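You operate a simulated robot arm through the tools that you are given. There is no shell and no other tool.

You run a simulated robot arm. Do the job below in one go: nothing can be reset, and whatever is moved stays where it is left.

## Task
Scrub the crust off the forceps joint, then line up the beaks and lock the vice.
Fine: the blue brush on this bench, put back after; once it is clean, swing the magnifier over; free the lock lever before you turn the knob; leave the magnifier over the vice. Where these are worked on the way, their far stop is far enough and under half their travel is too little: lock lever. What is to be rubbed or washed off counts as gone when no trace of it is left.

It is judged by the outcome, as a careful person would: the job done as asked, and still so three seconds after it is handed in. It fails if anything else is knocked over, pushed out of place, dropped, spilled or broken.

## Robot
A 7-joint arm with a two-finger parallel gripper, fixed in place. Base frame: the origin is on the floor under the middle of its stand, x ahead of it, y to its left, z up. Lengths are in mm, angles in rad, forces in N, time in s.
It reaches about 964 mm from its shoulder. Its first joint turns from -2.897 to 2.897 rad. Payload 1.57 kg.
The TCP is the grasp point between the finger pads, 30 mm short of the fingertips. In the tool frame z runs along the fingers and y along their closing line. The gripper opens to 110 mm. The fingers are 24 mm wide and 12 mm thick; the gripper's body (48 by 112 mm) begins 78 mm behind the TCP.
Orientation is that of the tool frame in the base frame, as a unit quaternion [x, y, z, w]. With the fingers straight down and closing along the base's y, the tool's x points along the base's -x, its y along +y and its z along -z.

## Interface
- The arm moves only by the tool apply_moves. Its argument "targets" is text: rows parted by semicolons, each of 7 numbers parted by spaces: the shift along the tool's x, y, z in mm, then the turn, a rotation vector about the tool's x, y, z in rad, then the finger opening in mm, from 0 to 110. In form: x y z rx ry rz hand; .... A call has 1 to 20 rows; each row is the pose to reach, as a shift and turn from the pose commanded when the call began, along the tool's axes at that moment. Each row takes 0.2 s and may step no farther than 50 mm and 0.15 rad from the row before; otherwise, or with a gripper value out of range, the whole call is refused. A pose out of reach is approached as far as the arm can. The call stops where the force on the tool passes 90 N (or 10 N more than at its start, if that is more) or the arm is blocked; 0.2 s more then pass. Each finger travels about 108 mm/s and halts on what it meets, pressing with about 30 N; the grip force reading is that of the motor and also rises with nothing between the fingers. The clock runs only during rows and for 0.2 s after the last one: add rows that repeat a pose to give the fingers time. The reply holds the time, the measured pose of the TCP, the force on the tool along the base axes, the opening and the grip force, in the units named above and with some noise, with the torque about the TCP (base axes, N m) and any sound that the robot's microphone picked up.
- Cameras (640 x 400 px; columns grow to the right, rows downward): "scene" is fixed at [401, -500.1, 1693.3]; the picture's right is [0.79, -0.62, 0.00], its down [-0.45, -0.58, -0.68] and it looks along [0.42, 0.54, -0.73] (base axes); focal length 324 px, centre (320, 200). "wrist" rides on the gripper at [70, 16, -141] in the tool frame; the picture's right is [-0.23, 0.97, 0.00], its down [-0.85, -0.20, -0.48] and it looks along [-0.47, -0.11, 0.88] (tool axes); focal length 222 px, centre (320, 200). There is no depth. A picture from a camera that has moved, and an enlarged one, comes with that camera's place and axes in the base frame and with its lens.
- capture(camera): a new picture of that camera. The clock stands still meanwhile.
- slide_trunk(by): slides the trunk up (or, below 0, down) by that many mm; the arm rides with it, the base frame stays. It gives what a move gives, with no picture.
- enlarge(camera, box): a new picture of the part [left, top, right, bottom] of that camera's present view, enlarged. The clock stands still meanwhile.
- finish_job(): hands the job in; it is judged then, once.

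Places have to be worked out from the pictures, the camera data and where the tool is seen. Open the gripper and draw the arm clear of the work before you hand the job in, unless the task says otherwise.

The tools are called after "Call:" by a JSON object that holds its "fn" and its "kwargs". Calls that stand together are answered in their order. apply_moves: Moves the arm, as the interface text tells. Its arguments: {"type":"object","properties":{"targets":{"type":"string"}},"required":["targets"]} The other tools are called the same way: slide_trunk (by) moves the trunk up or down; capture (camera) takes a picture; enlarge (camera, box) takes an enlarged picture of a part of a camera's view; finish_job () hands the job in.

At the start:

```text
clock: 0.0
ee_pos: [446.6, -228.5, 1285.9]
ee_rot: [0.009, 0.995, 0.091, 0.045]
ft_force: [36.8, 31.8, -281.0]
wrist_torque: [-4.06, -17.0, -2.46]
opening: 109.8
gripper_force: 0.1
trunk travel left (down, up): [-475.0, 135.0]
```

scene: 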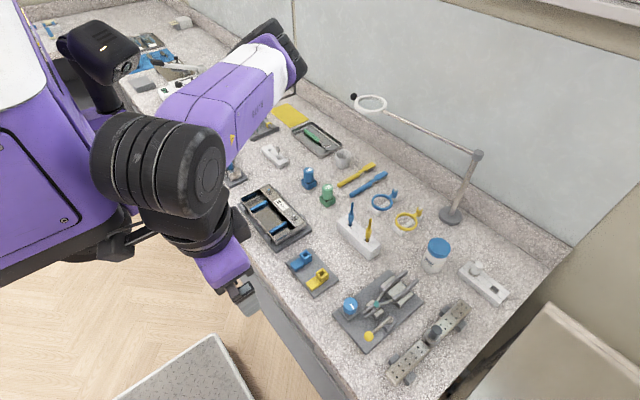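
wrist: 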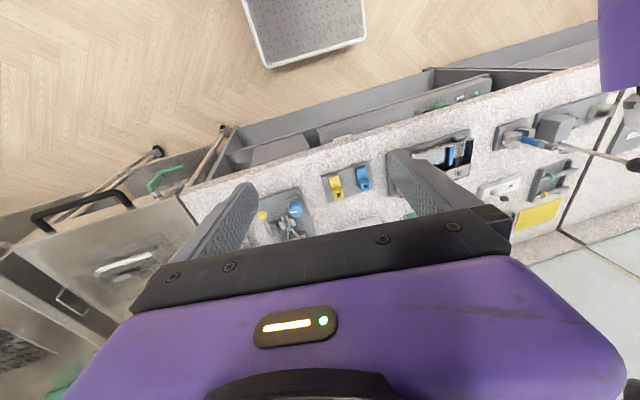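

I start by looking closely at the work area from the fixed scene camera, and at the wrist view.

Call:
{"fn": "enlarge", "kwargs": {"camera": "scene", "box": [320, 250, 480, 350]}}

Call:
{"fn": "enlarge", "kwargs": {"camera": "scene", "box": [320, 150, 480, 250]}}

Call:
{"fn": "enlarge", "kwargs": {"camera": "scene", "box": [340, 80, 500, 180]}}

Call:
{"fn": "enlarge", "kwargs": {"camera": "scene", "box": [220, 90, 380, 190]}}

Call:
{"fn": "enlarge", "kwargs": {"camera": "scene", "box": [370, 240, 530, 400]}}

Call:
{"fn": "enlarge", "kwargs": {"camera": "scene", "box": [220, 160, 380, 300]}}

```text
4.00 times, centred on (400, 300) of scene
camera zoom: at [401.0, -500.1, 1693.3], right [0.79, -0.62, 0.0], down [-0.45, -0.58, -0.68], along [0.42, 0.54, -0.73], focal length 1296 px, centre (0, -200)
```

zoom: 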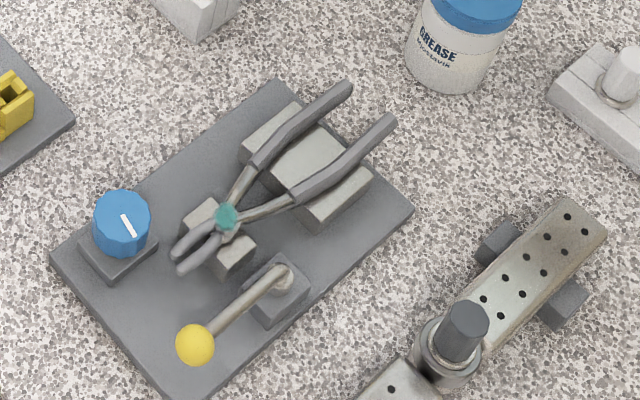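

```text
4.00 times, centred on (400, 200) of scene
camera zoom: at [401.0, -500.1, 1693.3], right [0.79, -0.62, 0.0], down [-0.45, -0.58, -0.68], along [0.42, 0.54, -0.73], focal length 1296 px, centre (0, 200)
```

zoom: 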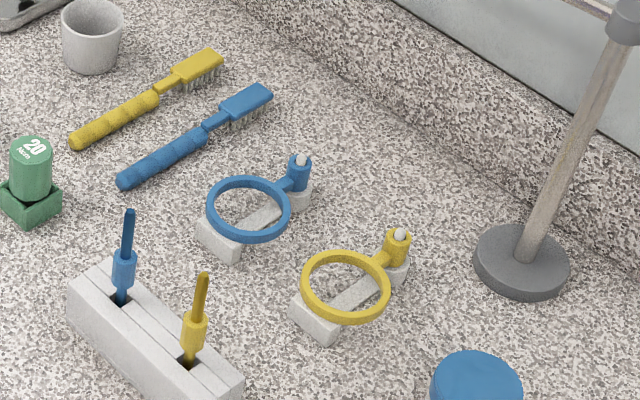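

```text
4.00 times, centred on (420, 130) of scene
camera zoom: at [401.0, -500.1, 1693.3], right [0.79, -0.62, 0.0], down [-0.45, -0.58, -0.68], along [0.42, 0.54, -0.73], focal length 1296 px, centre (-80, 480)
```

zoom: 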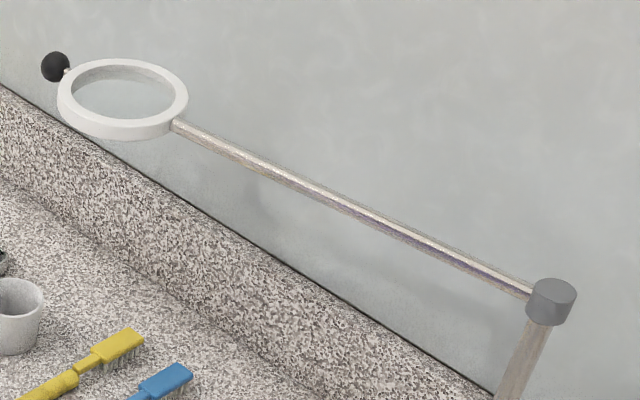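

```text
4.00 times, centred on (300, 140) of scene
camera zoom: at [401.0, -500.1, 1693.3], right [0.79, -0.62, 0.0], down [-0.45, -0.58, -0.68], along [0.42, 0.54, -0.73], focal length 1296 px, centre (400, 440)
```

zoom: 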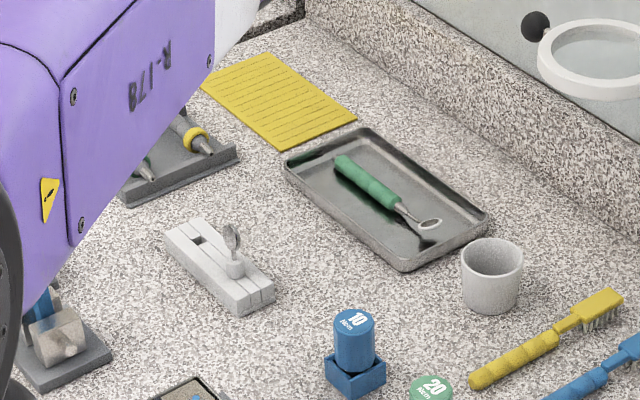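

```text
2.50 times, centred on (450, 320) of scene
camera zoom: at [401.0, -500.1, 1693.3], right [0.79, -0.62, 0.0], down [-0.45, -0.58, -0.68], along [0.42, 0.54, -0.73], focal length 810 px, centre (-5, -100)
```

zoom: 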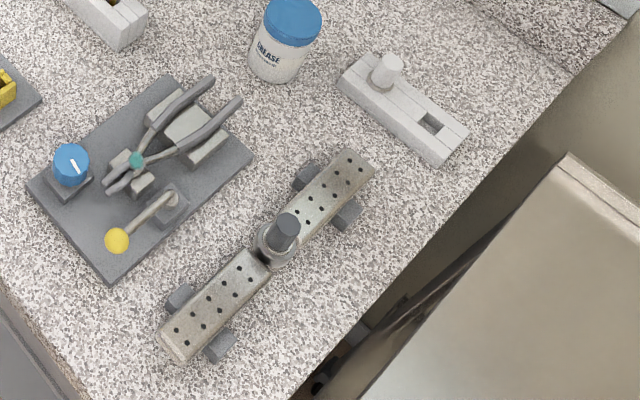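

```text
2.86 times, centred on (300, 230) of scene
camera zoom: at [401.0, -500.1, 1693.3], right [0.79, -0.62, 0.0], down [-0.45, -0.58, -0.68], along [0.42, 0.54, -0.73], focal length 926 px, centre (377, 114)
```

zoom: 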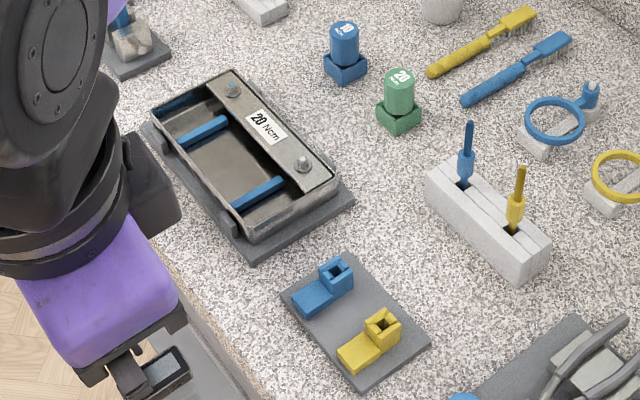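

The vice plate shows the blue knob, the forceps with a teal crust at the joint, and the yellow-balled lock lever. I take a wrist picture to get the camera pose for triangulating heights.

Call:
{"fn": "capture", "kwargs": {"camera": "wrist"}}

Call:
{"fn": "enlarge", "kwargs": {"camera": "wrist", "box": [240, 140, 400, 240]}}

```text
taken
camera wrist: at [363.8, -237.7, 1420.9], right [0.24, 0.95, 0.2], down [0.81, -0.31, 0.51], along [0.54, 0.04, -0.84], focal length 222 px, centre (320, 200)
```

wrist: 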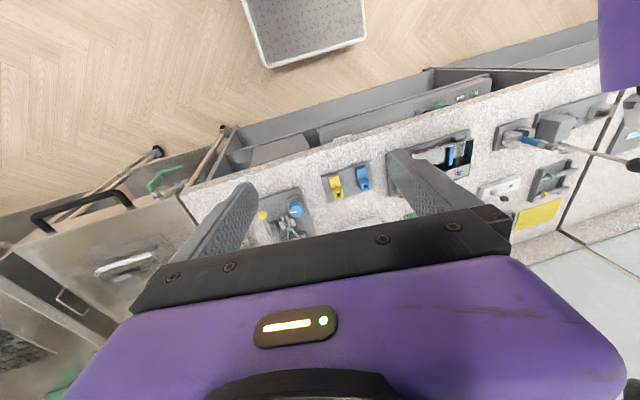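

```text
4.00 times, centred on (320, 190) of wrist
camera zoom: at [363.8, -237.7, 1420.9], right [0.24, 0.95, 0.2], down [0.81, -0.31, 0.51], along [0.54, 0.04, -0.84], focal length 888 px, centre (320, 240)
```

zoom: 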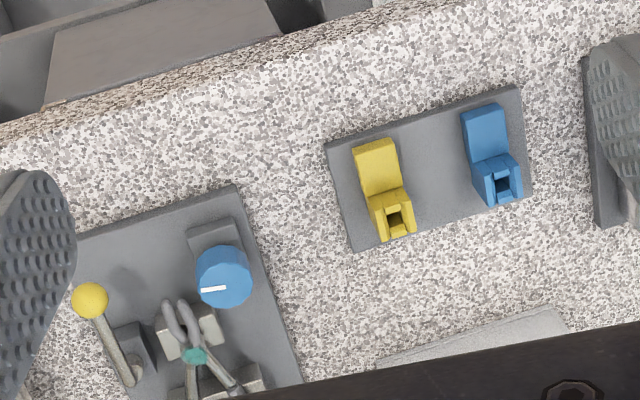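

Triangulating from both cameras puts the crust near (713, -314, 970) and the bench top around z≈915. The odd starting force reading needs checking, so I first level the tool to straight down in two small turns.

Call:
{"fn": "apply_moves", "kwargs": {"targets": "0 0 0 0.091 0.045 -0.009 110; 0 0 0 0.182 0.0902 -0.018 110; 0 0 0 0.182 0.0902 -0.018 110"}}

```text
clock: 0.8
ee_pos: [446.6, -227.6, 1281.5]
ee_rot: [-0.001, 1.0, 0.004, 0.005]
ft_force: [-39.4, -63.5, -126.8]
wrist_torque: [7.79, -15.48, 5.28]
opening: 110.1
gripper_force: 0.1
trunk travel left (down, up): [-475.0, 135.0]
```

The tool is now level. I wait a few rows to see whether the force reading settles.

Call:
{"fn": "apply_moves", "kwargs": {"targets": "0 0 0 0 0 0 110; 0 0 0 0 0 0 110; 0 0 0 0 0 0 110; 0 0 0 0 0 0 110"}}

Call:
{"fn": "capture", "kwargs": {"camera": "scene"}}

Call:
{"fn": "capture", "kwargs": {"camera": "wrist"}}

```text
clock: 1.8
ee_pos: [447.7, -227.5, 1280.7]
ee_rot: [0.0, 1.0, 0.004, 0.005]
ft_force: [-15.0, -42.3, -129.4]
wrist_torque: [4.03, -11.37, 3.2]
opening: 110.0
gripper_force: 0.0
trunk travel left (down, up): [-475.0, 135.0]
```

```text
taken
```

scene: 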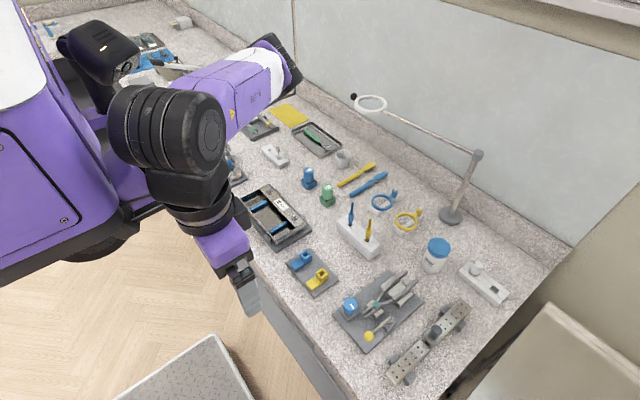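

```text
taken
camera wrist: at [376.9, -214.1, 1421.4], right [0.23, 0.97, 0.01], down [0.85, -0.2, 0.48], along [0.47, -0.1, -0.87], focal length 222 px, centre (320, 200)
```

wrist: 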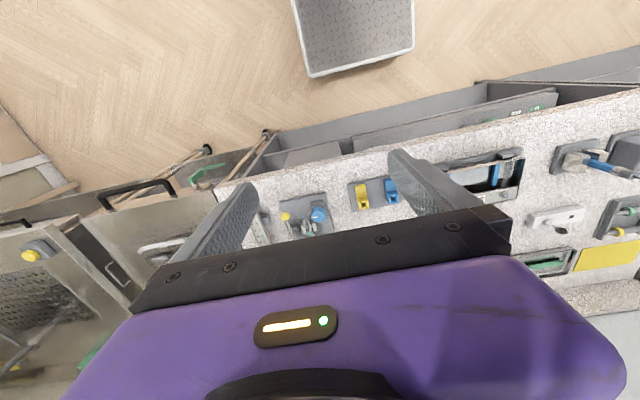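

The reading is lower but still large without any visible contact, so it may come from the arm's folded posture. I move forward and a little up toward the bench and watch the force.

Call:
{"fn": "apply_moves", "kwargs": {"targets": "-20 0 -10 0 0 0 110; -50 0 -20 0 0 0 110; -80 0 -30 0 0 0 110; -120 0 -30 0 0 0 110; -150 0 -30 0 0 0 110; -150 0 -30 0 0 0 110; -150 0 -30 0 0 0 110"}}

```text
clock: 2.1
ee_pos: [448.7, -227.4, 1281.5]
ee_rot: [0.001, 1.0, 0.005, 0.006]
ft_force: [2.0, -0.2, -13.6]
wrist_torque: [-0.26, -0.56, -0.03]
opening: 110.0
gripper_force: 0.1
trunk travel left (down, up): [-475.0, 135.0]
stopped in row 1: the force on the tool passed its limit at 173 N (the readings are from after the stop); the commanded pose is now the measured one
```

The commanded pose has been reset to the measured one and the force is now just about 14 N of hand weight. I try again with gentler steps.

Call:
{"fn": "apply_moves", "kwargs": {"targets": "-5 0 -3 0 0 0 110; -15 0 -8 0 0 0 110; -30 0 -15 0 0 0 110; -50 0 -20 0 0 0 110; -75 0 -25 0 0 0 110; -100 0 -30 0 0 0 110; -120 0 -30 0 0 0 110; -130 0 -30 0 0 0 110; -130 0 -30 0 0 0 110"}}

```text
clock: 2.5
ee_pos: [452.5, -226.1, 1280.7]
ee_rot: [0.005, 1.0, 0.009, 0.011]
ft_force: [1.5, 0.3, -4.0]
wrist_torque: [-0.15, 0.13, -0.09]
opening: 109.9
gripper_force: 0.1
trunk travel left (down, up): [-475.0, 135.0]
stopped in row 2: the force on the tool passed its limit at 107 N (the readings are from after the stop); the commanded pose is now the measured one
```

Moving forward-and-up builds force again while the tool barely moves, so something upward or forward resists. I test a small downward move instead.

Call:
{"fn": "apply_moves", "kwargs": {"targets": "0 0 5 0 0 0 110; 0 0 10 0 0 0 110; 0 0 20 0 0 0 110; 0 0 30 0 0 0 110; 0 0 30 0 0 0 110"}}

```text
clock: 3.7
ee_pos: [453.9, -225.3, 1251.4]
ee_rot: [0.003, 1.0, 0.008, 0.01]
ft_force: [0.2, -0.2, -0.7]
wrist_torque: [0.0, -0.01, 0.0]
opening: 110.1
gripper_force: 0.1
trunk travel left (down, up): [-475.0, 135.0]
```

Downward motion is free with essentially no force, so the arm was just folded against something above. I now move forward at this height.

Call:
{"fn": "apply_moves", "kwargs": {"targets": "-10 0 0 0 0 0 110; -30 0 0 0 0 0 110; -60 0 0 0 0 0 110; -90 0 0 0 0 0 110; -120 0 0 0 0 0 110; -150 0 0 0 0 0 110; -150 0 0 0 0 0 110"}}

Call:
{"fn": "capture", "kwargs": {"camera": "scene"}}

Call:
{"fn": "capture", "kwargs": {"camera": "wrist"}}

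```text
clock: 5.3
ee_pos: [604.5, -227.3, 1254.3]
ee_rot: [0.004, 1.0, 0.008, 0.01]
ft_force: [-0.1, 0.1, 0.1]
wrist_torque: [-0.03, 0.01, -0.02]
opening: 109.9
gripper_force: 0.1
trunk travel left (down, up): [-475.0, 135.0]
```

```text
taken
```

scene: 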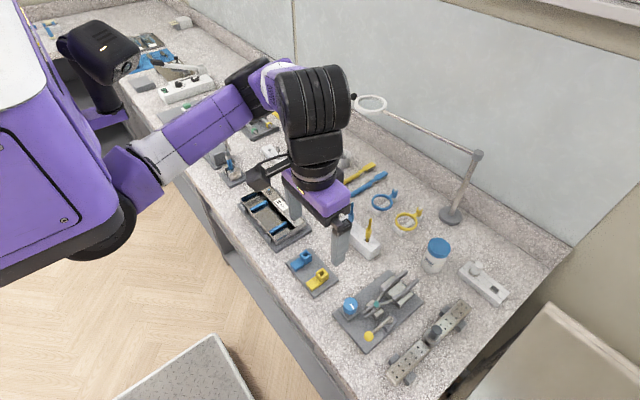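

```text
taken
camera wrist: at [531.9, -214.7, 1394.4], right [0.23, 0.97, 0.02], down [0.84, -0.21, 0.49], along [0.48, -0.1, -0.87], focal length 222 px, centre (320, 200)
```

wrist: 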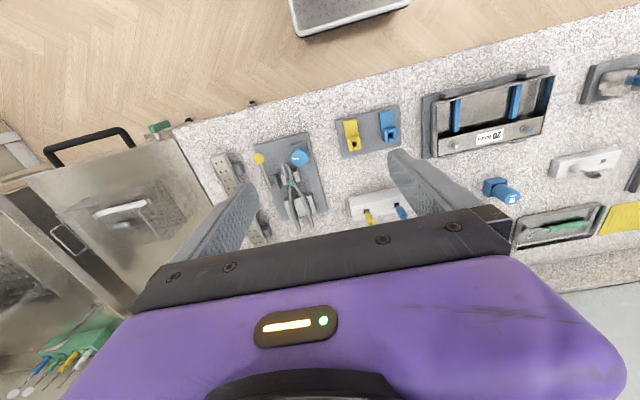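

The arm extends well now and force reads near zero. I enlarge the wrist view over the vice, and the rest of the bench.

Call:
{"fn": "enlarge", "kwargs": {"camera": "wrist", "box": [200, 120, 360, 250]}}

Call:
{"fn": "enlarge", "kwargs": {"camera": "scene", "box": [320, 140, 500, 250]}}

```text
3.08 times, centred on (280, 185) of wrist
camera zoom: at [531.9, -214.7, 1394.4], right [0.23, 0.97, 0.02], down [0.84, -0.21, 0.49], along [0.48, -0.1, -0.87], focal length 684 px, centre (443, 246)
```

zoom: 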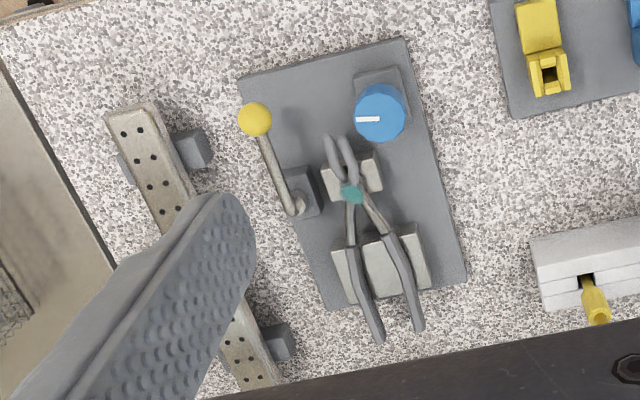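

```text
3.56 times, centred on (410, 195) of scene
camera zoom: at [401.0, -500.1, 1693.3], right [0.79, -0.62, 0.0], down [-0.45, -0.58, -0.68], along [0.42, 0.54, -0.73], focal length 1152 px, centre (0, 218)
```

zoom: 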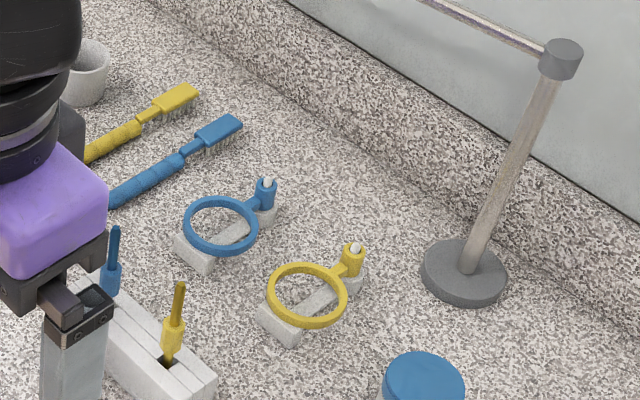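

The vice plate is clear: forceps beaks toward the robot, knob at the left of the plate, lever on the right (‑y) side. I move the hand over the vice and straighten it to get close-up views.

Call:
{"fn": "apply_moves", "kwargs": {"targets": "-20 -10 15 0.004 0.005 -0.002 110; -50 -25 40 0.009 0.011 -0.004 110; -80 -40 70 0.017 0.021 -0.009 110; -110 -60 100 0.017 0.021 -0.009 110; -118 -63 104 0.017 0.021 -0.009 110; -118 -63 104 0.017 0.021 -0.009 110; -118 -63 104 0.017 0.021 -0.009 110"}}

Call:
{"fn": "capture", "kwargs": {"camera": "wrist"}}

Call:
{"fn": "capture", "kwargs": {"camera": "scene"}}

```text
clock: 6.9
ee_pos: [725.3, -288.1, 1151.3]
ee_rot: [-0.001, 1.0, -0.001, 0.0]
ft_force: [0.1, 0.5, 0.1]
wrist_torque: [0.0, 0.0, -0.02]
opening: 110.0
gripper_force: 0.0
trunk travel left (down, up): [-475.0, 135.0]
```

```text
taken
camera wrist: at [654.9, -274.1, 1292.2], right [0.23, 0.97, 0.0], down [0.86, -0.2, 0.48], along [0.47, -0.11, -0.88], focal length 222 px, centre (320, 200)
```

wrist: 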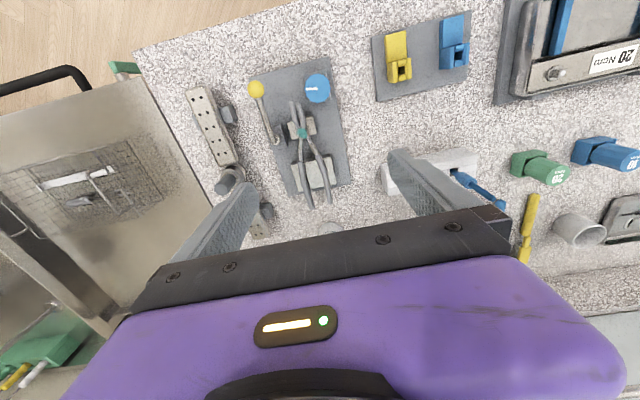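

```text
taken
```

scene: 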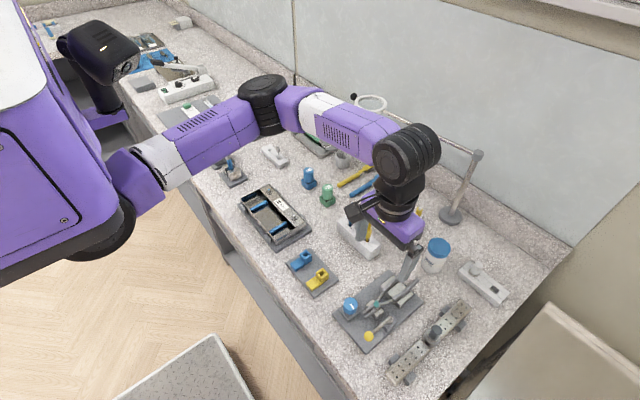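

Orientation is now clean. I enlarge the vice area in this closer wrist view.

Call:
{"fn": "enlarge", "kwargs": {"camera": "wrist", "box": [220, 50, 380, 220]}}

Call:
{"fn": "enlarge", "kwargs": {"camera": "wrist", "box": [400, 100, 640, 270]}}

```text
2.35 times, centred on (300, 135) of wrist
camera zoom: at [654.9, -274.1, 1292.2], right [0.23, 0.97, 0.0], down [0.86, -0.2, 0.48], along [0.47, -0.11, -0.88], focal length 523 px, centre (367, 353)
```

zoom: 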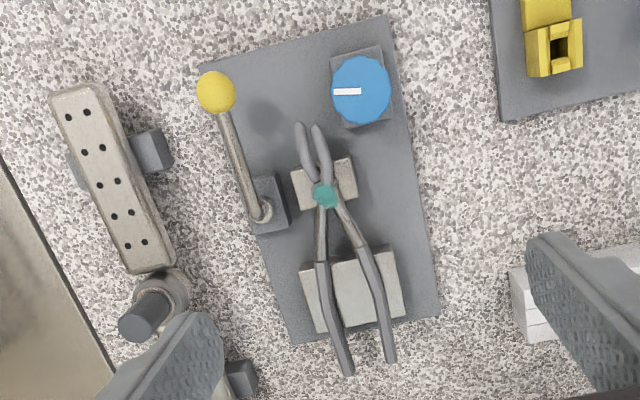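

```text
2.35 times, centred on (520, 185) of wrist
camera zoom: at [654.9, -274.1, 1292.2], right [0.23, 0.97, 0.0], down [0.86, -0.2, 0.48], along [0.47, -0.11, -0.88], focal length 523 px, centre (-151, 235)
```

zoom: 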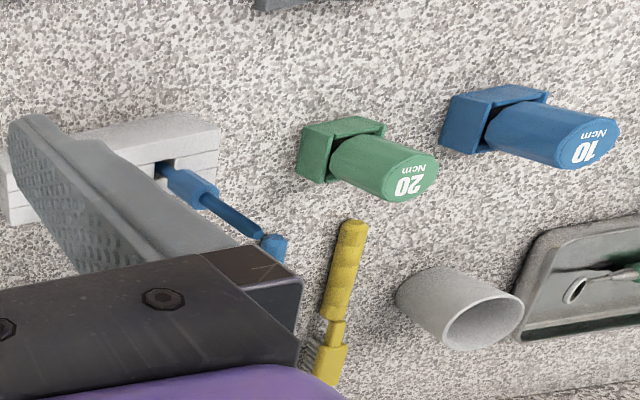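

The plate spans about x 630–830, y −371…−257, aligned with the base axes; knob ≈(665,−278), lever ball ≈(648,−357,975), lever pivot ≈(718,−357,960). I go lower for a close look at the lever and knob.

Call:
{"fn": "apply_moves", "kwargs": {"targets": "-5 -15 30 0 0 0 110; -10 -32 60 0 0 0 110; -10 -32 81 0 0 0 110; -10 -32 81 0 0 0 110; -10 -32 81 0 0 0 110"}}

Call:
{"fn": "capture", "kwargs": {"camera": "wrist"}}

Call:
{"fn": "enlarge", "kwargs": {"camera": "wrist", "box": [200, 0, 420, 220]}}

```text
clock: 8.1
ee_pos: [733.5, -320.7, 1071.1]
ee_rot: [-0.001, 1.0, -0.001, 0.0]
ft_force: [0.0, -0.2, -1.1]
wrist_torque: [0.02, -0.01, -0.02]
opening: 110.1
gripper_force: 0.1
trunk travel left (down, up): [-475.0, 135.0]
```

```text
taken
camera wrist: at [663.3, -305.4, 1211.3], right [0.23, 0.97, 0.0], down [0.86, -0.2, 0.48], along [0.47, -0.11, -0.88], focal length 222 px, centre (320, 200)
```

wrist: 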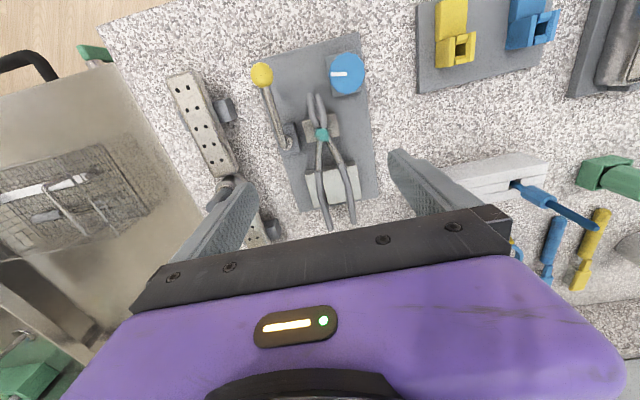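

```text
1.82 times, centred on (310, 110) of wrist
camera zoom: at [663.3, -305.4, 1211.3], right [0.23, 0.97, 0.0], down [0.86, -0.2, 0.48], along [0.47, -0.11, -0.88], focal length 404 px, centre (338, 364)
```

zoom: 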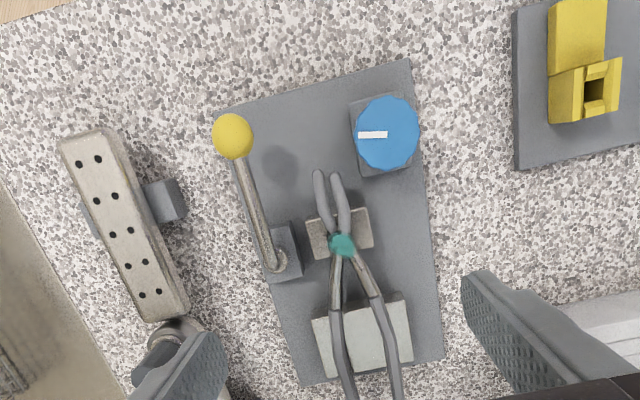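

I zoom in further on the lever pivot and the forceps beaks.

Call:
{"fn": "enlarge", "kwargs": {"camera": "wrist", "box": [245, 50, 325, 160]}}

Call:
{"fn": "enlarge", "kwargs": {"camera": "wrist", "box": [290, 40, 380, 240]}}

Call:
{"fn": "enlarge", "kwargs": {"camera": "scene", "box": [330, 275, 420, 350]}}

```text
3.64 times, centred on (285, 105) of wrist
camera zoom: at [663.3, -305.4, 1211.3], right [0.23, 0.97, 0.0], down [0.86, -0.2, 0.48], along [0.47, -0.11, -0.88], focal length 808 px, centre (447, 546)
```

zoom: 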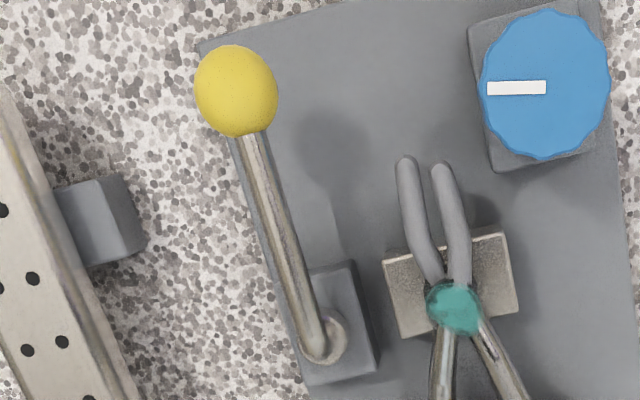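

```text
2.00 times, centred on (335, 140) of wrist
camera zoom: at [663.3, -305.4, 1211.3], right [0.23, 0.97, 0.0], down [0.86, -0.2, 0.48], along [0.47, -0.11, -0.88], focal length 444 px, centre (290, 320)
```

zoom: 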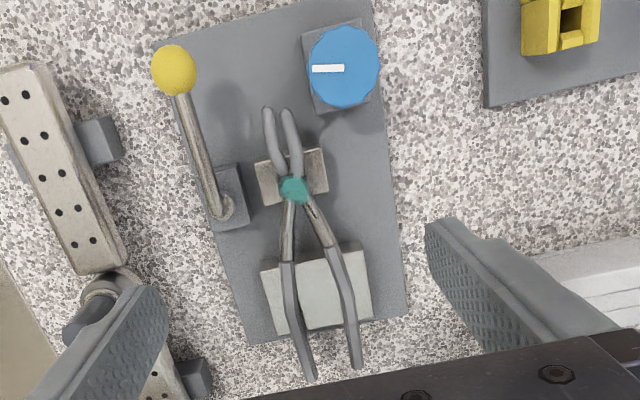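

```text
5.33 times, centred on (375, 312) of scene
camera zoom: at [401.0, -500.1, 1693.3], right [0.79, -0.62, 0.0], down [-0.45, -0.58, -0.68], along [0.42, 0.54, -0.73], focal length 1728 px, centre (27, -400)
```

zoom: 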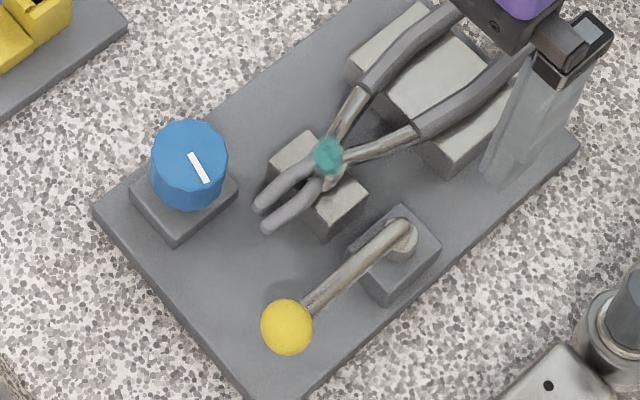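

The lever is a rod on a disc atop its block, so it appears to swing about a vertical pin. The blue brush seems to lie along +x at y≈20, from x≈939 (handle end) to x≈1108 (head). I rise and travel over to look at it closely.

Call:
{"fn": "apply_moves", "kwargs": {"targets": "-5 10 -30 0 0 0 110; -30 40 -59 0 0 0 110; -60 75 -59 0 0 0 110; -90 110 -59 0 0 0 110; -115 150 -59 0 0 0 110; -140 190 -59 0 0 0 110; -165 230 -59 0 0 0 110; -190 270 -59 0 0 0 110; -210 305 -59 0 0 0 110; -220 325 -59 0 0 0 110; -226 331 -59 0 0 0 110; -226 331 -59 0 0 0 110; -226 331 -59 0 0 0 110"}}

Call:
{"fn": "capture", "kwargs": {"camera": "scene"}}

Call:
{"fn": "capture", "kwargs": {"camera": "wrist"}}

```text
clock: 10.9
ee_pos: [960.3, 10.5, 1130.1]
ee_rot: [-0.001, 1.0, -0.001, 0.001]
ft_force: [0.9, 0.2, 0.6]
wrist_torque: [0.03, 0.02, 0.01]
opening: 109.6
gripper_force: 0.0
trunk travel left (down, up): [-475.0, 135.0]
```

```text
taken
```

scene: 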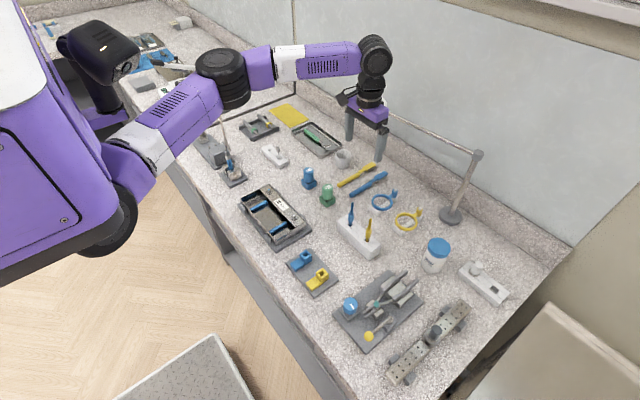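

```text
taken
camera wrist: at [890.0, 25.5, 1270.9], right [0.23, 0.97, 0.0], down [0.86, -0.2, 0.48], along [0.47, -0.11, -0.88], focal length 222 px, centre (320, 200)
```

wrist: 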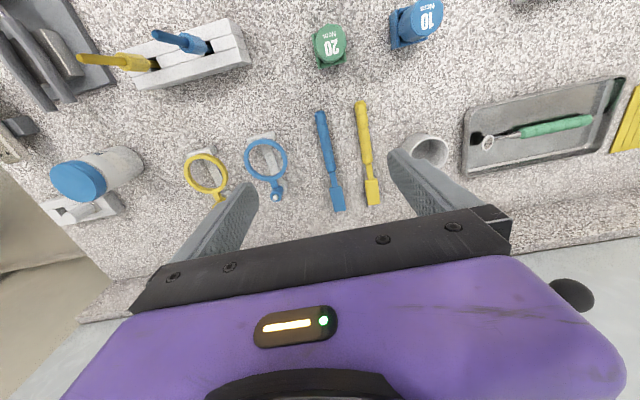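

The brush positions agree (handle end ≈(932,16), head end ≈(1102,13)). I enlarge to see the brush shape and bristles.

Call:
{"fn": "enlarge", "kwargs": {"camera": "wrist", "box": [290, 95, 410, 220]}}

Call:
{"fn": "enlarge", "kwargs": {"camera": "scene", "box": [335, 155, 405, 205]}}

```text
3.20 times, centred on (350, 158) of wrist
camera zoom: at [890.0, 25.5, 1270.9], right [0.23, 0.97, 0.0], down [0.86, -0.2, 0.48], along [0.47, -0.11, -0.88], focal length 711 px, centre (224, 336)
```

zoom: 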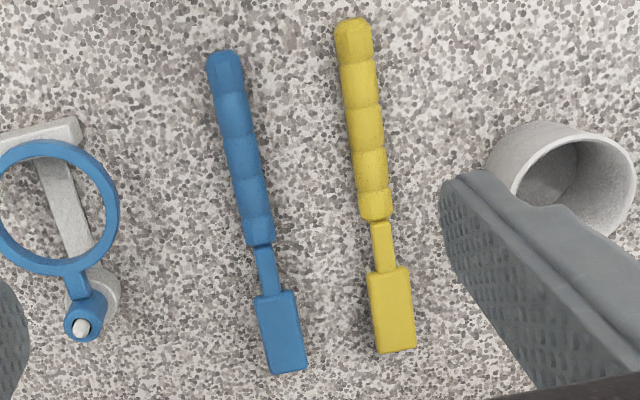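

```text
8.00 times, centred on (370, 180) of scene
camera zoom: at [401.0, -500.1, 1693.3], right [0.79, -0.62, 0.0], down [-0.45, -0.58, -0.68], along [0.42, 0.54, -0.73], focal length 2593 px, centre (-80, 360)
```

zoom: 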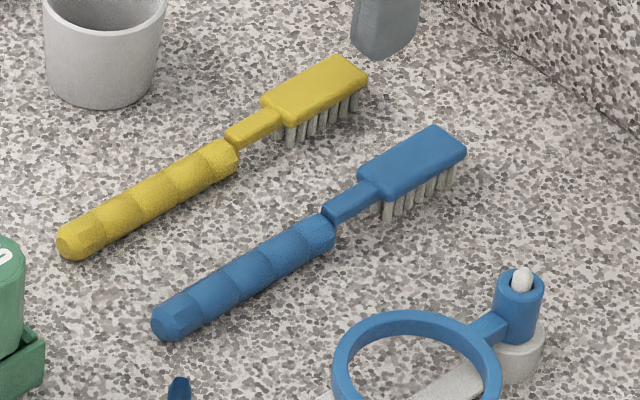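

Brush centre line is y≈14 with ~59 mm to the yellow brush and ~60 mm to the blue ring stand, so I will descend with a narrow opening of 44 mm. First I drop to z≈1000 above the handle and re-measure.

Call:
{"fn": "apply_moves", "kwargs": {"targets": "-10 2 10 0 0 0 80; -17.7 3.5 40 0 0 0 44; -17.7 3.5 80 0 0 0 44; -17.7 3.5 110 0 0 0 44; -17.7 3.5 130 0 0 0 44; -17.7 3.5 130 0 0 0 44; -17.7 3.5 130 0 0 0 44"}}

Call:
{"fn": "capture", "kwargs": {"camera": "wrist"}}

Call:
{"fn": "enlarge", "kwargs": {"camera": "scene", "box": [310, 130, 430, 220]}}

```text
clock: 12.5
ee_pos: [977.9, 14.3, 999.8]
ee_rot: [-0.001, 1.0, -0.001, 0.001]
ft_force: [0.6, 1.0, 0.4]
wrist_torque: [0.03, 0.01, 0.04]
opening: 44.2
gripper_force: 0.0
trunk travel left (down, up): [-475.0, 135.0]
```

```text
taken
camera wrist: at [907.7, 29.8, 1140.2], right [0.23, 0.97, 0.0], down [0.86, -0.2, 0.48], along [0.47, -0.11, -0.88], focal length 222 px, centre (320, 200)
```

wrist: 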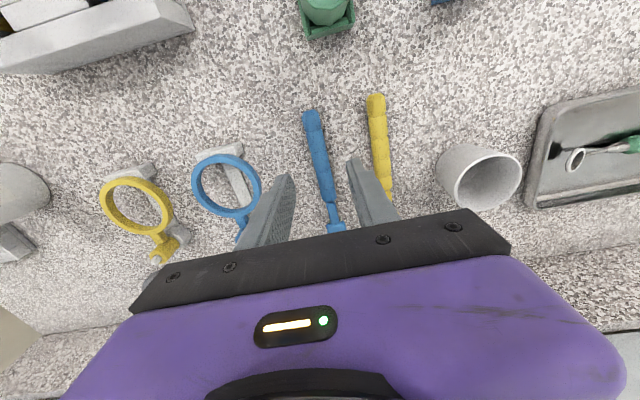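

```text
4.44 times, centred on (370, 175) of scene
camera zoom: at [401.0, -500.1, 1693.3], right [0.79, -0.62, 0.0], down [-0.45, -0.58, -0.68], along [0.42, 0.54, -0.73], focal length 1440 px, centre (98, 311)
```

zoom: 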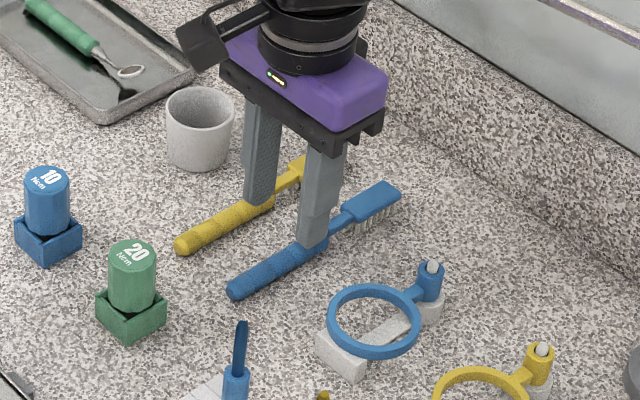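

The fingers straddle the blue handle. I zoom to refine the lateral alignment before descending.

Call:
{"fn": "enlarge", "kwargs": {"camera": "wrist", "box": [250, 90, 410, 240]}}

```text
2.67 times, centred on (330, 165) of wrist
camera zoom: at [907.7, 29.8, 1140.2], right [0.23, 0.97, 0.0], down [0.86, -0.2, 0.48], along [0.47, -0.11, -0.88], focal length 592 px, centre (293, 293)
```

zoom: 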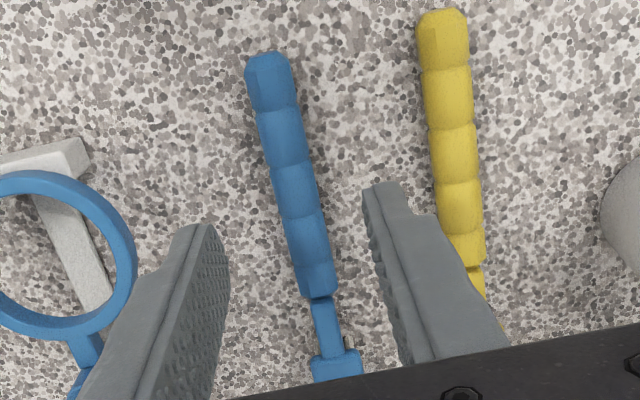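

Handle at y≈12.5, so I shift 1.5 mm and descend until the tips are near z≈928, well before any bench contact.

Call:
{"fn": "apply_moves", "kwargs": {"targets": "0 -1.5 15 0 0 0 44; 0 -1.5 30 0 0 0 44; 0 -1.5 40 0 0 0 44; 0 -1.5 40 0 0 0 44"}}

Call:
{"fn": "enlarge", "kwargs": {"camera": "wrist", "box": [250, 60, 410, 240]}}

Call:
{"fn": "enlarge", "kwargs": {"camera": "scene", "box": [335, 150, 415, 210]}}

```text
clock: 13.5
ee_pos: [977.0, 12.7, 958.6]
ee_rot: [-0.001, 1.0, -0.001, 0.0]
ft_force: [0.8, -0.4, 0.1]
wrist_torque: [-0.05, 0.02, 0.02]
opening: 43.8
gripper_force: 0.0
trunk travel left (down, up): [-475.0, 135.0]
```

```text
2.22 times, centred on (330, 150) of wrist
camera zoom: at [907.9, 27.2, 1098.8], right [0.23, 0.97, 0.0], down [0.86, -0.2, 0.48], along [0.47, -0.11, -0.88], focal length 494 px, centre (298, 311)
```

zoom: 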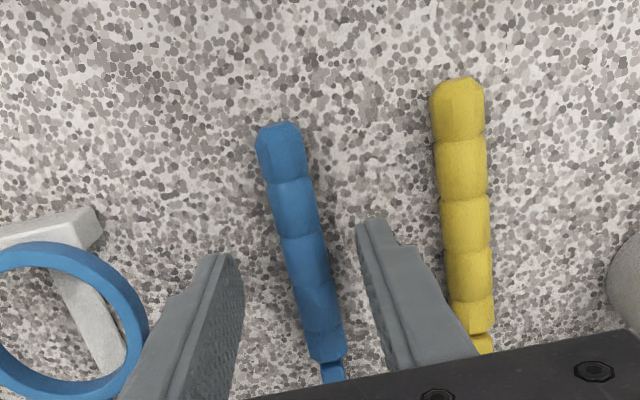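

```text
6.67 times, centred on (375, 180) of scene
camera zoom: at [401.0, -500.1, 1693.3], right [0.79, -0.62, 0.0], down [-0.45, -0.58, -0.68], along [0.42, 0.54, -0.73], focal length 2160 px, centre (-47, 333)
```

zoom: 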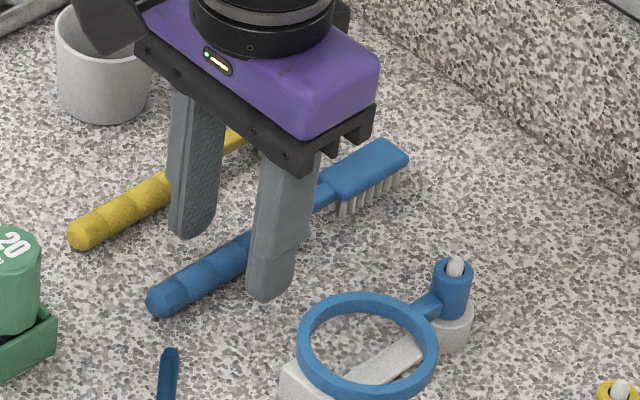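

Tips are about 929 mm high and clear on both sides of the handle. I lower in small steps, watching for bench contact.

Call:
{"fn": "apply_moves", "kwargs": {"targets": "0 0 2 0 0 0 44; 0 0 4 0 0 0 44; 0 0 6 0 0 0 44; 0 0 6 0 0 0 44"}}

Call:
{"fn": "enlarge", "kwargs": {"camera": "scene", "box": [335, 150, 415, 210]}}

```text
clock: 14.5
ee_pos: [977.0, 12.8, 951.6]
ee_rot: [0.0, 1.0, -0.001, -0.001]
ft_force: [-0.4, 0.2, 0.3]
wrist_torque: [0.02, -0.01, -0.01]
opening: 44.1
gripper_force: 0.1
trunk travel left (down, up): [-475.0, 135.0]
```

```text
6.67 times, centred on (375, 180) of scene
camera zoom: at [401.0, -500.1, 1693.3], right [0.79, -0.62, 0.0], down [-0.45, -0.58, -0.68], along [0.42, 0.54, -0.73], focal length 2160 px, centre (-47, 333)
```

zoom: 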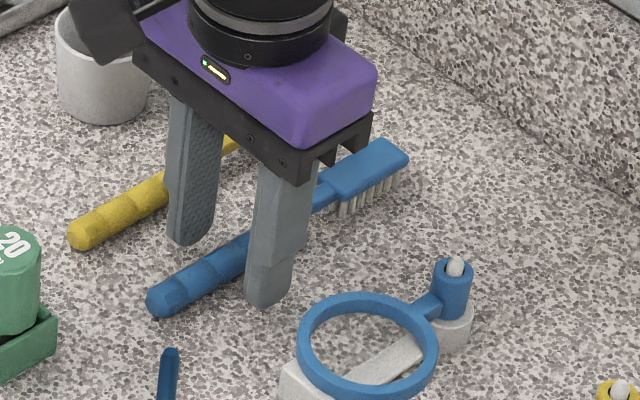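

Still free at tip height ≈ 921.6. I continue in small steps.

Call:
{"fn": "apply_moves", "kwargs": {"targets": "0 0 2 0 0 0 44; 0 0 4 0 0 0 44; 0 0 6 0 0 0 44; 0 0 6 0 0 0 44"}}

Call:
{"fn": "enlarge", "kwargs": {"camera": "scene", "box": [335, 150, 415, 210]}}

Call:
{"fn": "enlarge", "kwargs": {"camera": "wrist", "box": [250, 60, 410, 240]}}

```text
clock: 15.5
ee_pos: [977.1, 11.6, 946.8]
ee_rot: [0.0, 1.0, -0.001, 0.001]
ft_force: [0.0, 0.1, -0.4]
wrist_torque: [0.02, -0.02, 0.04]
opening: 44.0
gripper_force: 0.0
trunk travel left (down, up): [-475.0, 135.0]
```

```text
6.67 times, centred on (375, 180) of scene
camera zoom: at [401.0, -500.1, 1693.3], right [0.79, -0.62, 0.0], down [-0.45, -0.58, -0.68], along [0.42, 0.54, -0.73], focal length 2160 px, centre (-47, 333)
```

zoom: 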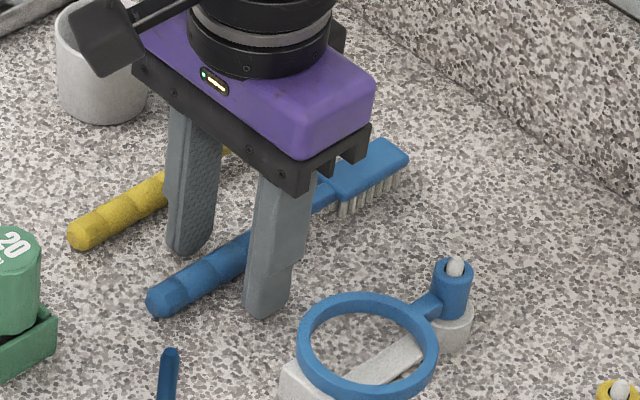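

```text
2.22 times, centred on (330, 150) of wrist
camera zoom: at [907.4, 27.2, 1087.3], right [0.23, 0.97, 0.0], down [0.86, -0.2, 0.48], along [0.47, -0.11, -0.88], focal length 494 px, centre (298, 311)
```

zoom: 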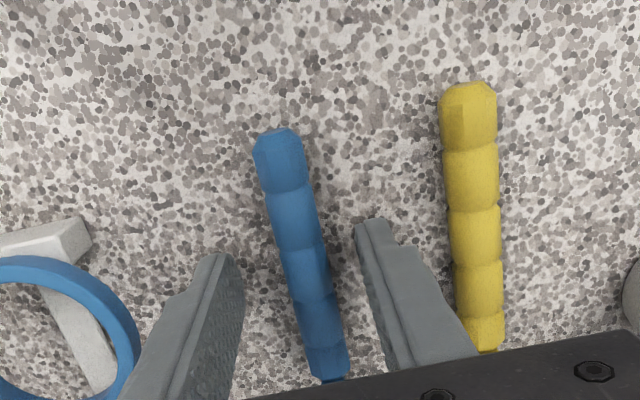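

Still no contact at tip height ≈ 917. I continue down carefully, two millimetres at a time.

Call:
{"fn": "apply_moves", "kwargs": {"targets": "0 0 1.5 0 0 0 44; 0 0 3 0 0 0 44; 0 0 3 0 0 0 44"}}

Call:
{"fn": "apply_moves", "kwargs": {"targets": "0 0 1.5 0 0 0 44; 0 0 3 0 0 0 44; 0 0 3 0 0 0 44"}}

Call:
{"fn": "enlarge", "kwargs": {"camera": "scene", "box": [335, 150, 415, 210]}}

```text
clock: 16.3
ee_pos: [977.5, 12.3, 944.6]
ee_rot: [-0.001, 1.0, -0.001, 0.002]
ft_force: [-1.7, 0.6, 13.2]
wrist_torque: [0.38, 0.23, 0.06]
opening: 44.4
gripper_force: 0.3
trunk travel left (down, up): [-475.0, 135.0]
```

```text
clock: 17.1
ee_pos: [977.5, 13.2, 945.9]
ee_rot: [0.0, 1.0, -0.001, 0.002]
ft_force: [-4.6, 0.5, 42.8]
wrist_torque: [1.06, 0.67, 0.1]
opening: 44.7
gripper_force: 0.3
trunk travel left (down, up): [-475.0, 135.0]
```

```text
6.67 times, centred on (375, 180) of scene
camera zoom: at [401.0, -500.1, 1693.3], right [0.79, -0.62, 0.0], down [-0.45, -0.58, -0.68], along [0.42, 0.54, -0.73], focal length 2160 px, centre (-47, 333)
```

zoom: 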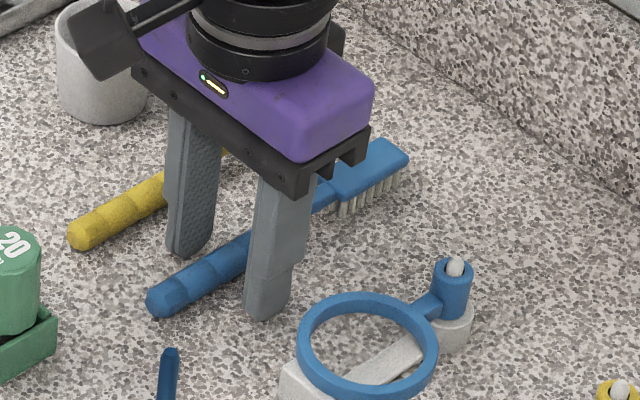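

Contact gives the bench at z≈915.3. I back off 5 mm so the tips float ~1 mm above the bench, then close on the handle.

Call:
{"fn": "apply_moves", "kwargs": {"targets": "0 0 -5 0 0 0 44; 0 0 -5 0 0 0 44; 0 0 -5 0 0 0 30; 0 0 -5 0 0 0 22; 0 0 -5 0 0 0 8; 0 0 -5 0 0 0 4; 0 0 -5 0 0 0 4; 0 0 -5 0 0 0 4"}}

Call:
{"fn": "enlarge", "kwargs": {"camera": "scene", "box": [335, 150, 415, 210]}}

Call:
{"fn": "enlarge", "kwargs": {"camera": "wrist", "box": [250, 60, 410, 240]}}

```text
clock: 18.9
ee_pos: [976.3, 11.1, 945.2]
ee_rot: [-0.001, 1.0, -0.001, 0.0]
ft_force: [-0.2, 0.6, 0.3]
wrist_torque: [0.0, 0.0, -0.01]
opening: 14.9
gripper_force: 30.0
trunk travel left (down, up): [-475.0, 135.0]
```

```text
6.67 times, centred on (375, 180) of scene
camera zoom: at [401.0, -500.1, 1693.3], right [0.79, -0.62, 0.0], down [-0.45, -0.58, -0.68], along [0.42, 0.54, -0.73], focal length 2160 px, centre (-47, 333)
```

zoom: 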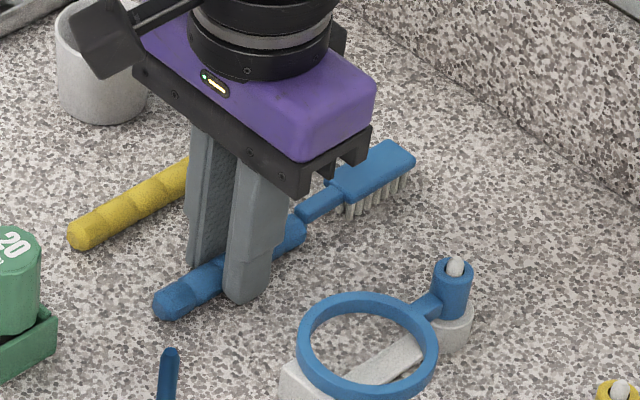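

```text
2.22 times, centred on (330, 150) of wrist
camera zoom: at [907.1, 26.5, 1086.7], right [0.23, 0.97, 0.0], down [0.86, -0.2, 0.48], along [0.47, -0.11, -0.88], focal length 494 px, centre (298, 311)
```

zoom: 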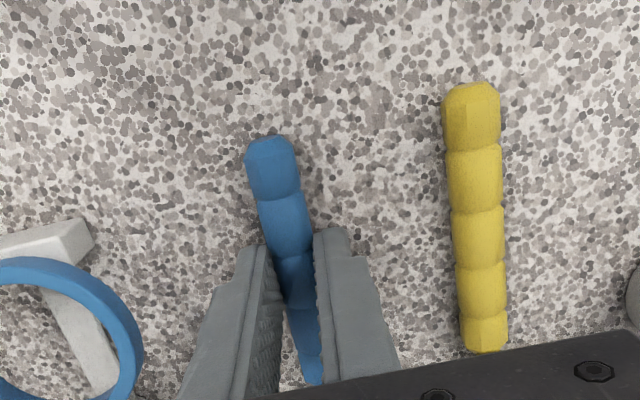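

The brush is held (opening 14.9, 30 N). I lift it straight up and check that it comes along cleanly before travelling.

Call:
{"fn": "apply_moves", "kwargs": {"targets": "0 0 -5 0 0 0 4; 0 0 -20 0 0 0 4; 0 0 -45 0 0 0 4; 0 0 -80 0 0 0 4; 0 0 -110 0 0 0 4; 0 0 -130 0 0 0 4; 0 0 -130 0 0 0 4"}}

Call:
{"fn": "enlarge", "kwargs": {"camera": "scene", "box": [310, 110, 430, 210]}}

Call:
{"fn": "capture", "kwargs": {"camera": "wrist"}}

```text
clock: 20.5
ee_pos: [975.3, 12.8, 1076.3]
ee_rot: [-0.001, 1.0, -0.001, 0.0]
ft_force: [0.7, 0.3, 0.0]
wrist_torque: [0.0, -0.01, 0.02]
opening: 14.8
gripper_force: 29.8
trunk travel left (down, up): [-475.0, 135.0]
```

```text
4.00 times, centred on (370, 160) of scene
camera zoom: at [401.0, -500.1, 1693.3], right [0.79, -0.62, 0.0], down [-0.45, -0.58, -0.68], along [0.42, 0.54, -0.73], focal length 1296 px, centre (120, 360)
```

zoom: 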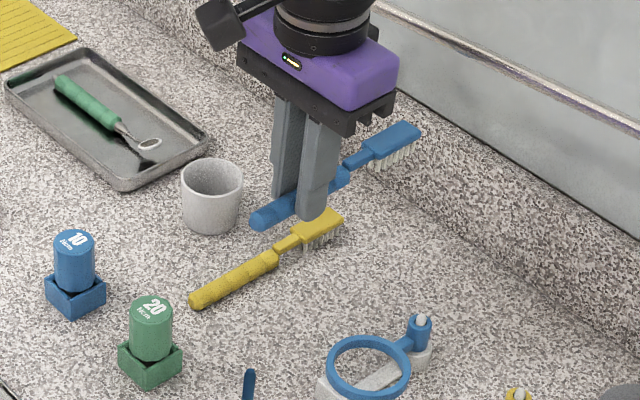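

```text
taken
camera wrist: at [906.2, 27.8, 1217.6], right [0.23, 0.97, 0.0], down [0.86, -0.2, 0.48], along [0.47, -0.11, -0.88], focal length 222 px, centre (320, 200)
```

wrist: 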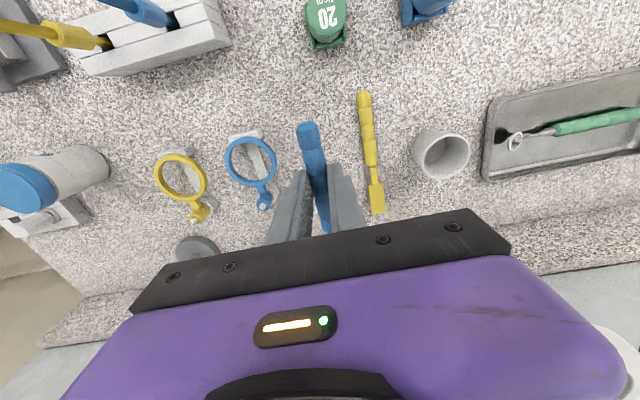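

The brush hangs level in the fingers. I raise slightly and carry it over to just in front of the vice at safe height (pointers reach only ~1021).

Call:
{"fn": "apply_moves", "kwargs": {"targets": "5 -5 -20 0 0 0 4; 20 -20 -34 0 0 0 4; 45 -43 -34 0 0 0 4; 75 -70 -34 0 0 0 4; 105 -97 -34 0 0 0 4; 135 -124 -34 0 0 0 4; 165 -151 -34 0 0 0 4; 195 -178 -34 0 0 0 4; 225 -205 -34 0 0 0 4; 255 -232 -34 0 0 0 4; 285 -259 -34 0 0 0 4; 312 -284 -34 0 0 0 4; 335 -305 -34 0 0 0 4; 350 -320 -34 0 0 0 4; 357 -326 -34 0 0 0 4; 357 -326 -34 0 0 0 4; 357 -326 -34 0 0 0 4"}}

Call:
{"fn": "capture", "kwargs": {"camera": "scene"}}

Call:
{"fn": "capture", "kwargs": {"camera": "wrist"}}

```text
clock: 24.1
ee_pos: [622.0, -315.7, 1109.6]
ee_rot: [-0.001, 1.0, -0.002, 0.001]
ft_force: [0.4, -0.4, -0.2]
wrist_torque: [-0.03, 0.0, -0.01]
opening: 14.8
gripper_force: 30.2
trunk travel left (down, up): [-475.0, 135.0]
```

```text
taken
```

scene: 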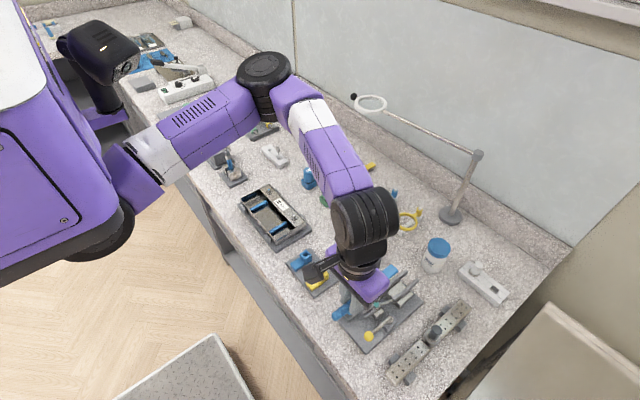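

```text
taken
camera wrist: at [551.9, -300.5, 1251.2], right [0.23, 0.97, 0.0], down [0.86, -0.2, 0.48], along [0.47, -0.11, -0.88], focal length 222 px, centre (320, 200)
```

wrist: 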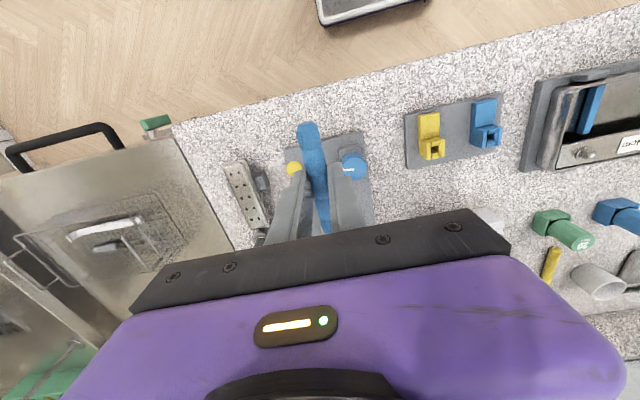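

The head of the brush is hidden from the wrist camera, so I use the scene camera to check it relative to the joint.

Call:
{"fn": "enlarge", "kwargs": {"camera": "scene", "box": [310, 240, 430, 350]}}

```text
3.64 times, centred on (370, 295) of scene
camera zoom: at [401.0, -500.1, 1693.3], right [0.79, -0.62, 0.0], down [-0.45, -0.58, -0.68], along [0.42, 0.54, -0.73], focal length 1178 px, centre (138, -146)
```

zoom: 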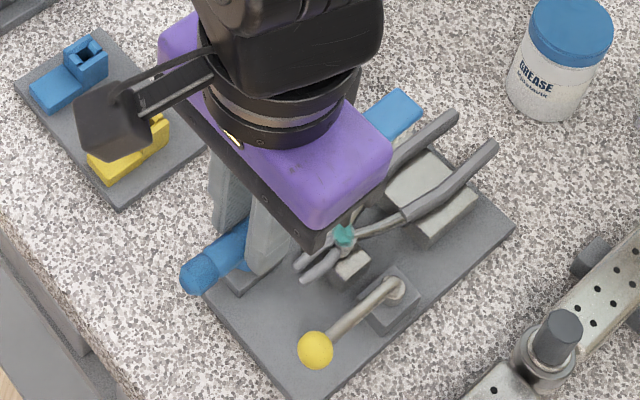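

From the scene camera, the brush head centre is ≈(723, −311) and the crust ≈(718, −312). I shift 5 mm back and lower to a bit above the joint.

Call:
{"fn": "apply_moves", "kwargs": {"targets": "3 -1 25 0 0 0 4; 5 -1 50 0 0 0 4; 5 -1 75 0 0 0 4; 5 -1 90 0 0 0 4; 5 -1 90 0 0 0 4; 5 -1 90 0 0 0 4"}}

Call:
{"fn": "enlarge", "kwargs": {"camera": "scene", "box": [310, 240, 430, 350]}}

Call:
{"fn": "enlarge", "kwargs": {"camera": "wrist", "box": [220, 60, 420, 240]}}

```text
clock: 25.5
ee_pos: [614.5, -315.3, 1020.6]
ee_rot: [-0.001, 1.0, -0.001, 0.0]
ft_force: [-0.1, -0.5, -0.7]
wrist_torque: [0.0, 0.03, -0.02]
opening: 14.9
gripper_force: 30.6
trunk travel left (down, up): [-475.0, 135.0]
```

```text
3.64 times, centred on (370, 295) of scene
camera zoom: at [401.0, -500.1, 1693.3], right [0.79, -0.62, 0.0], down [-0.45, -0.58, -0.68], along [0.42, 0.54, -0.73], focal length 1178 px, centre (138, -146)
```

zoom: 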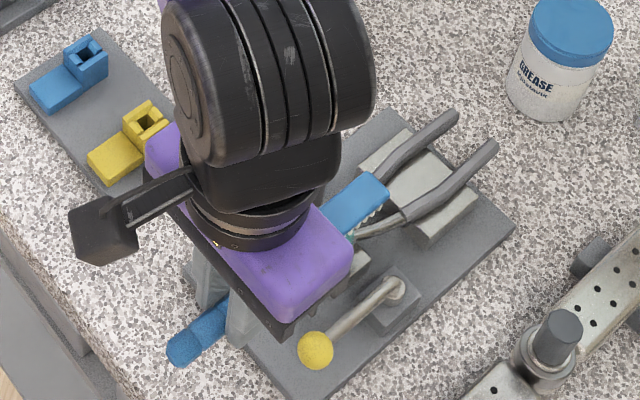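

```text
2.22 times, centred on (320, 150) of wrist
camera zoom: at [544.5, -301.0, 1161.0], right [0.23, 0.97, 0.0], down [0.86, -0.2, 0.48], along [0.47, -0.11, -0.88], focal length 494 px, centre (320, 311)
```

zoom: 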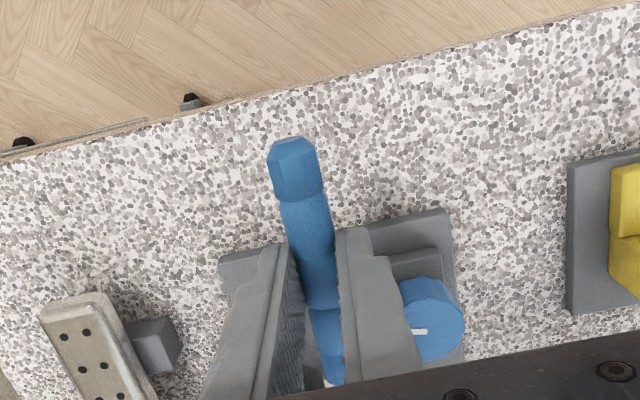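

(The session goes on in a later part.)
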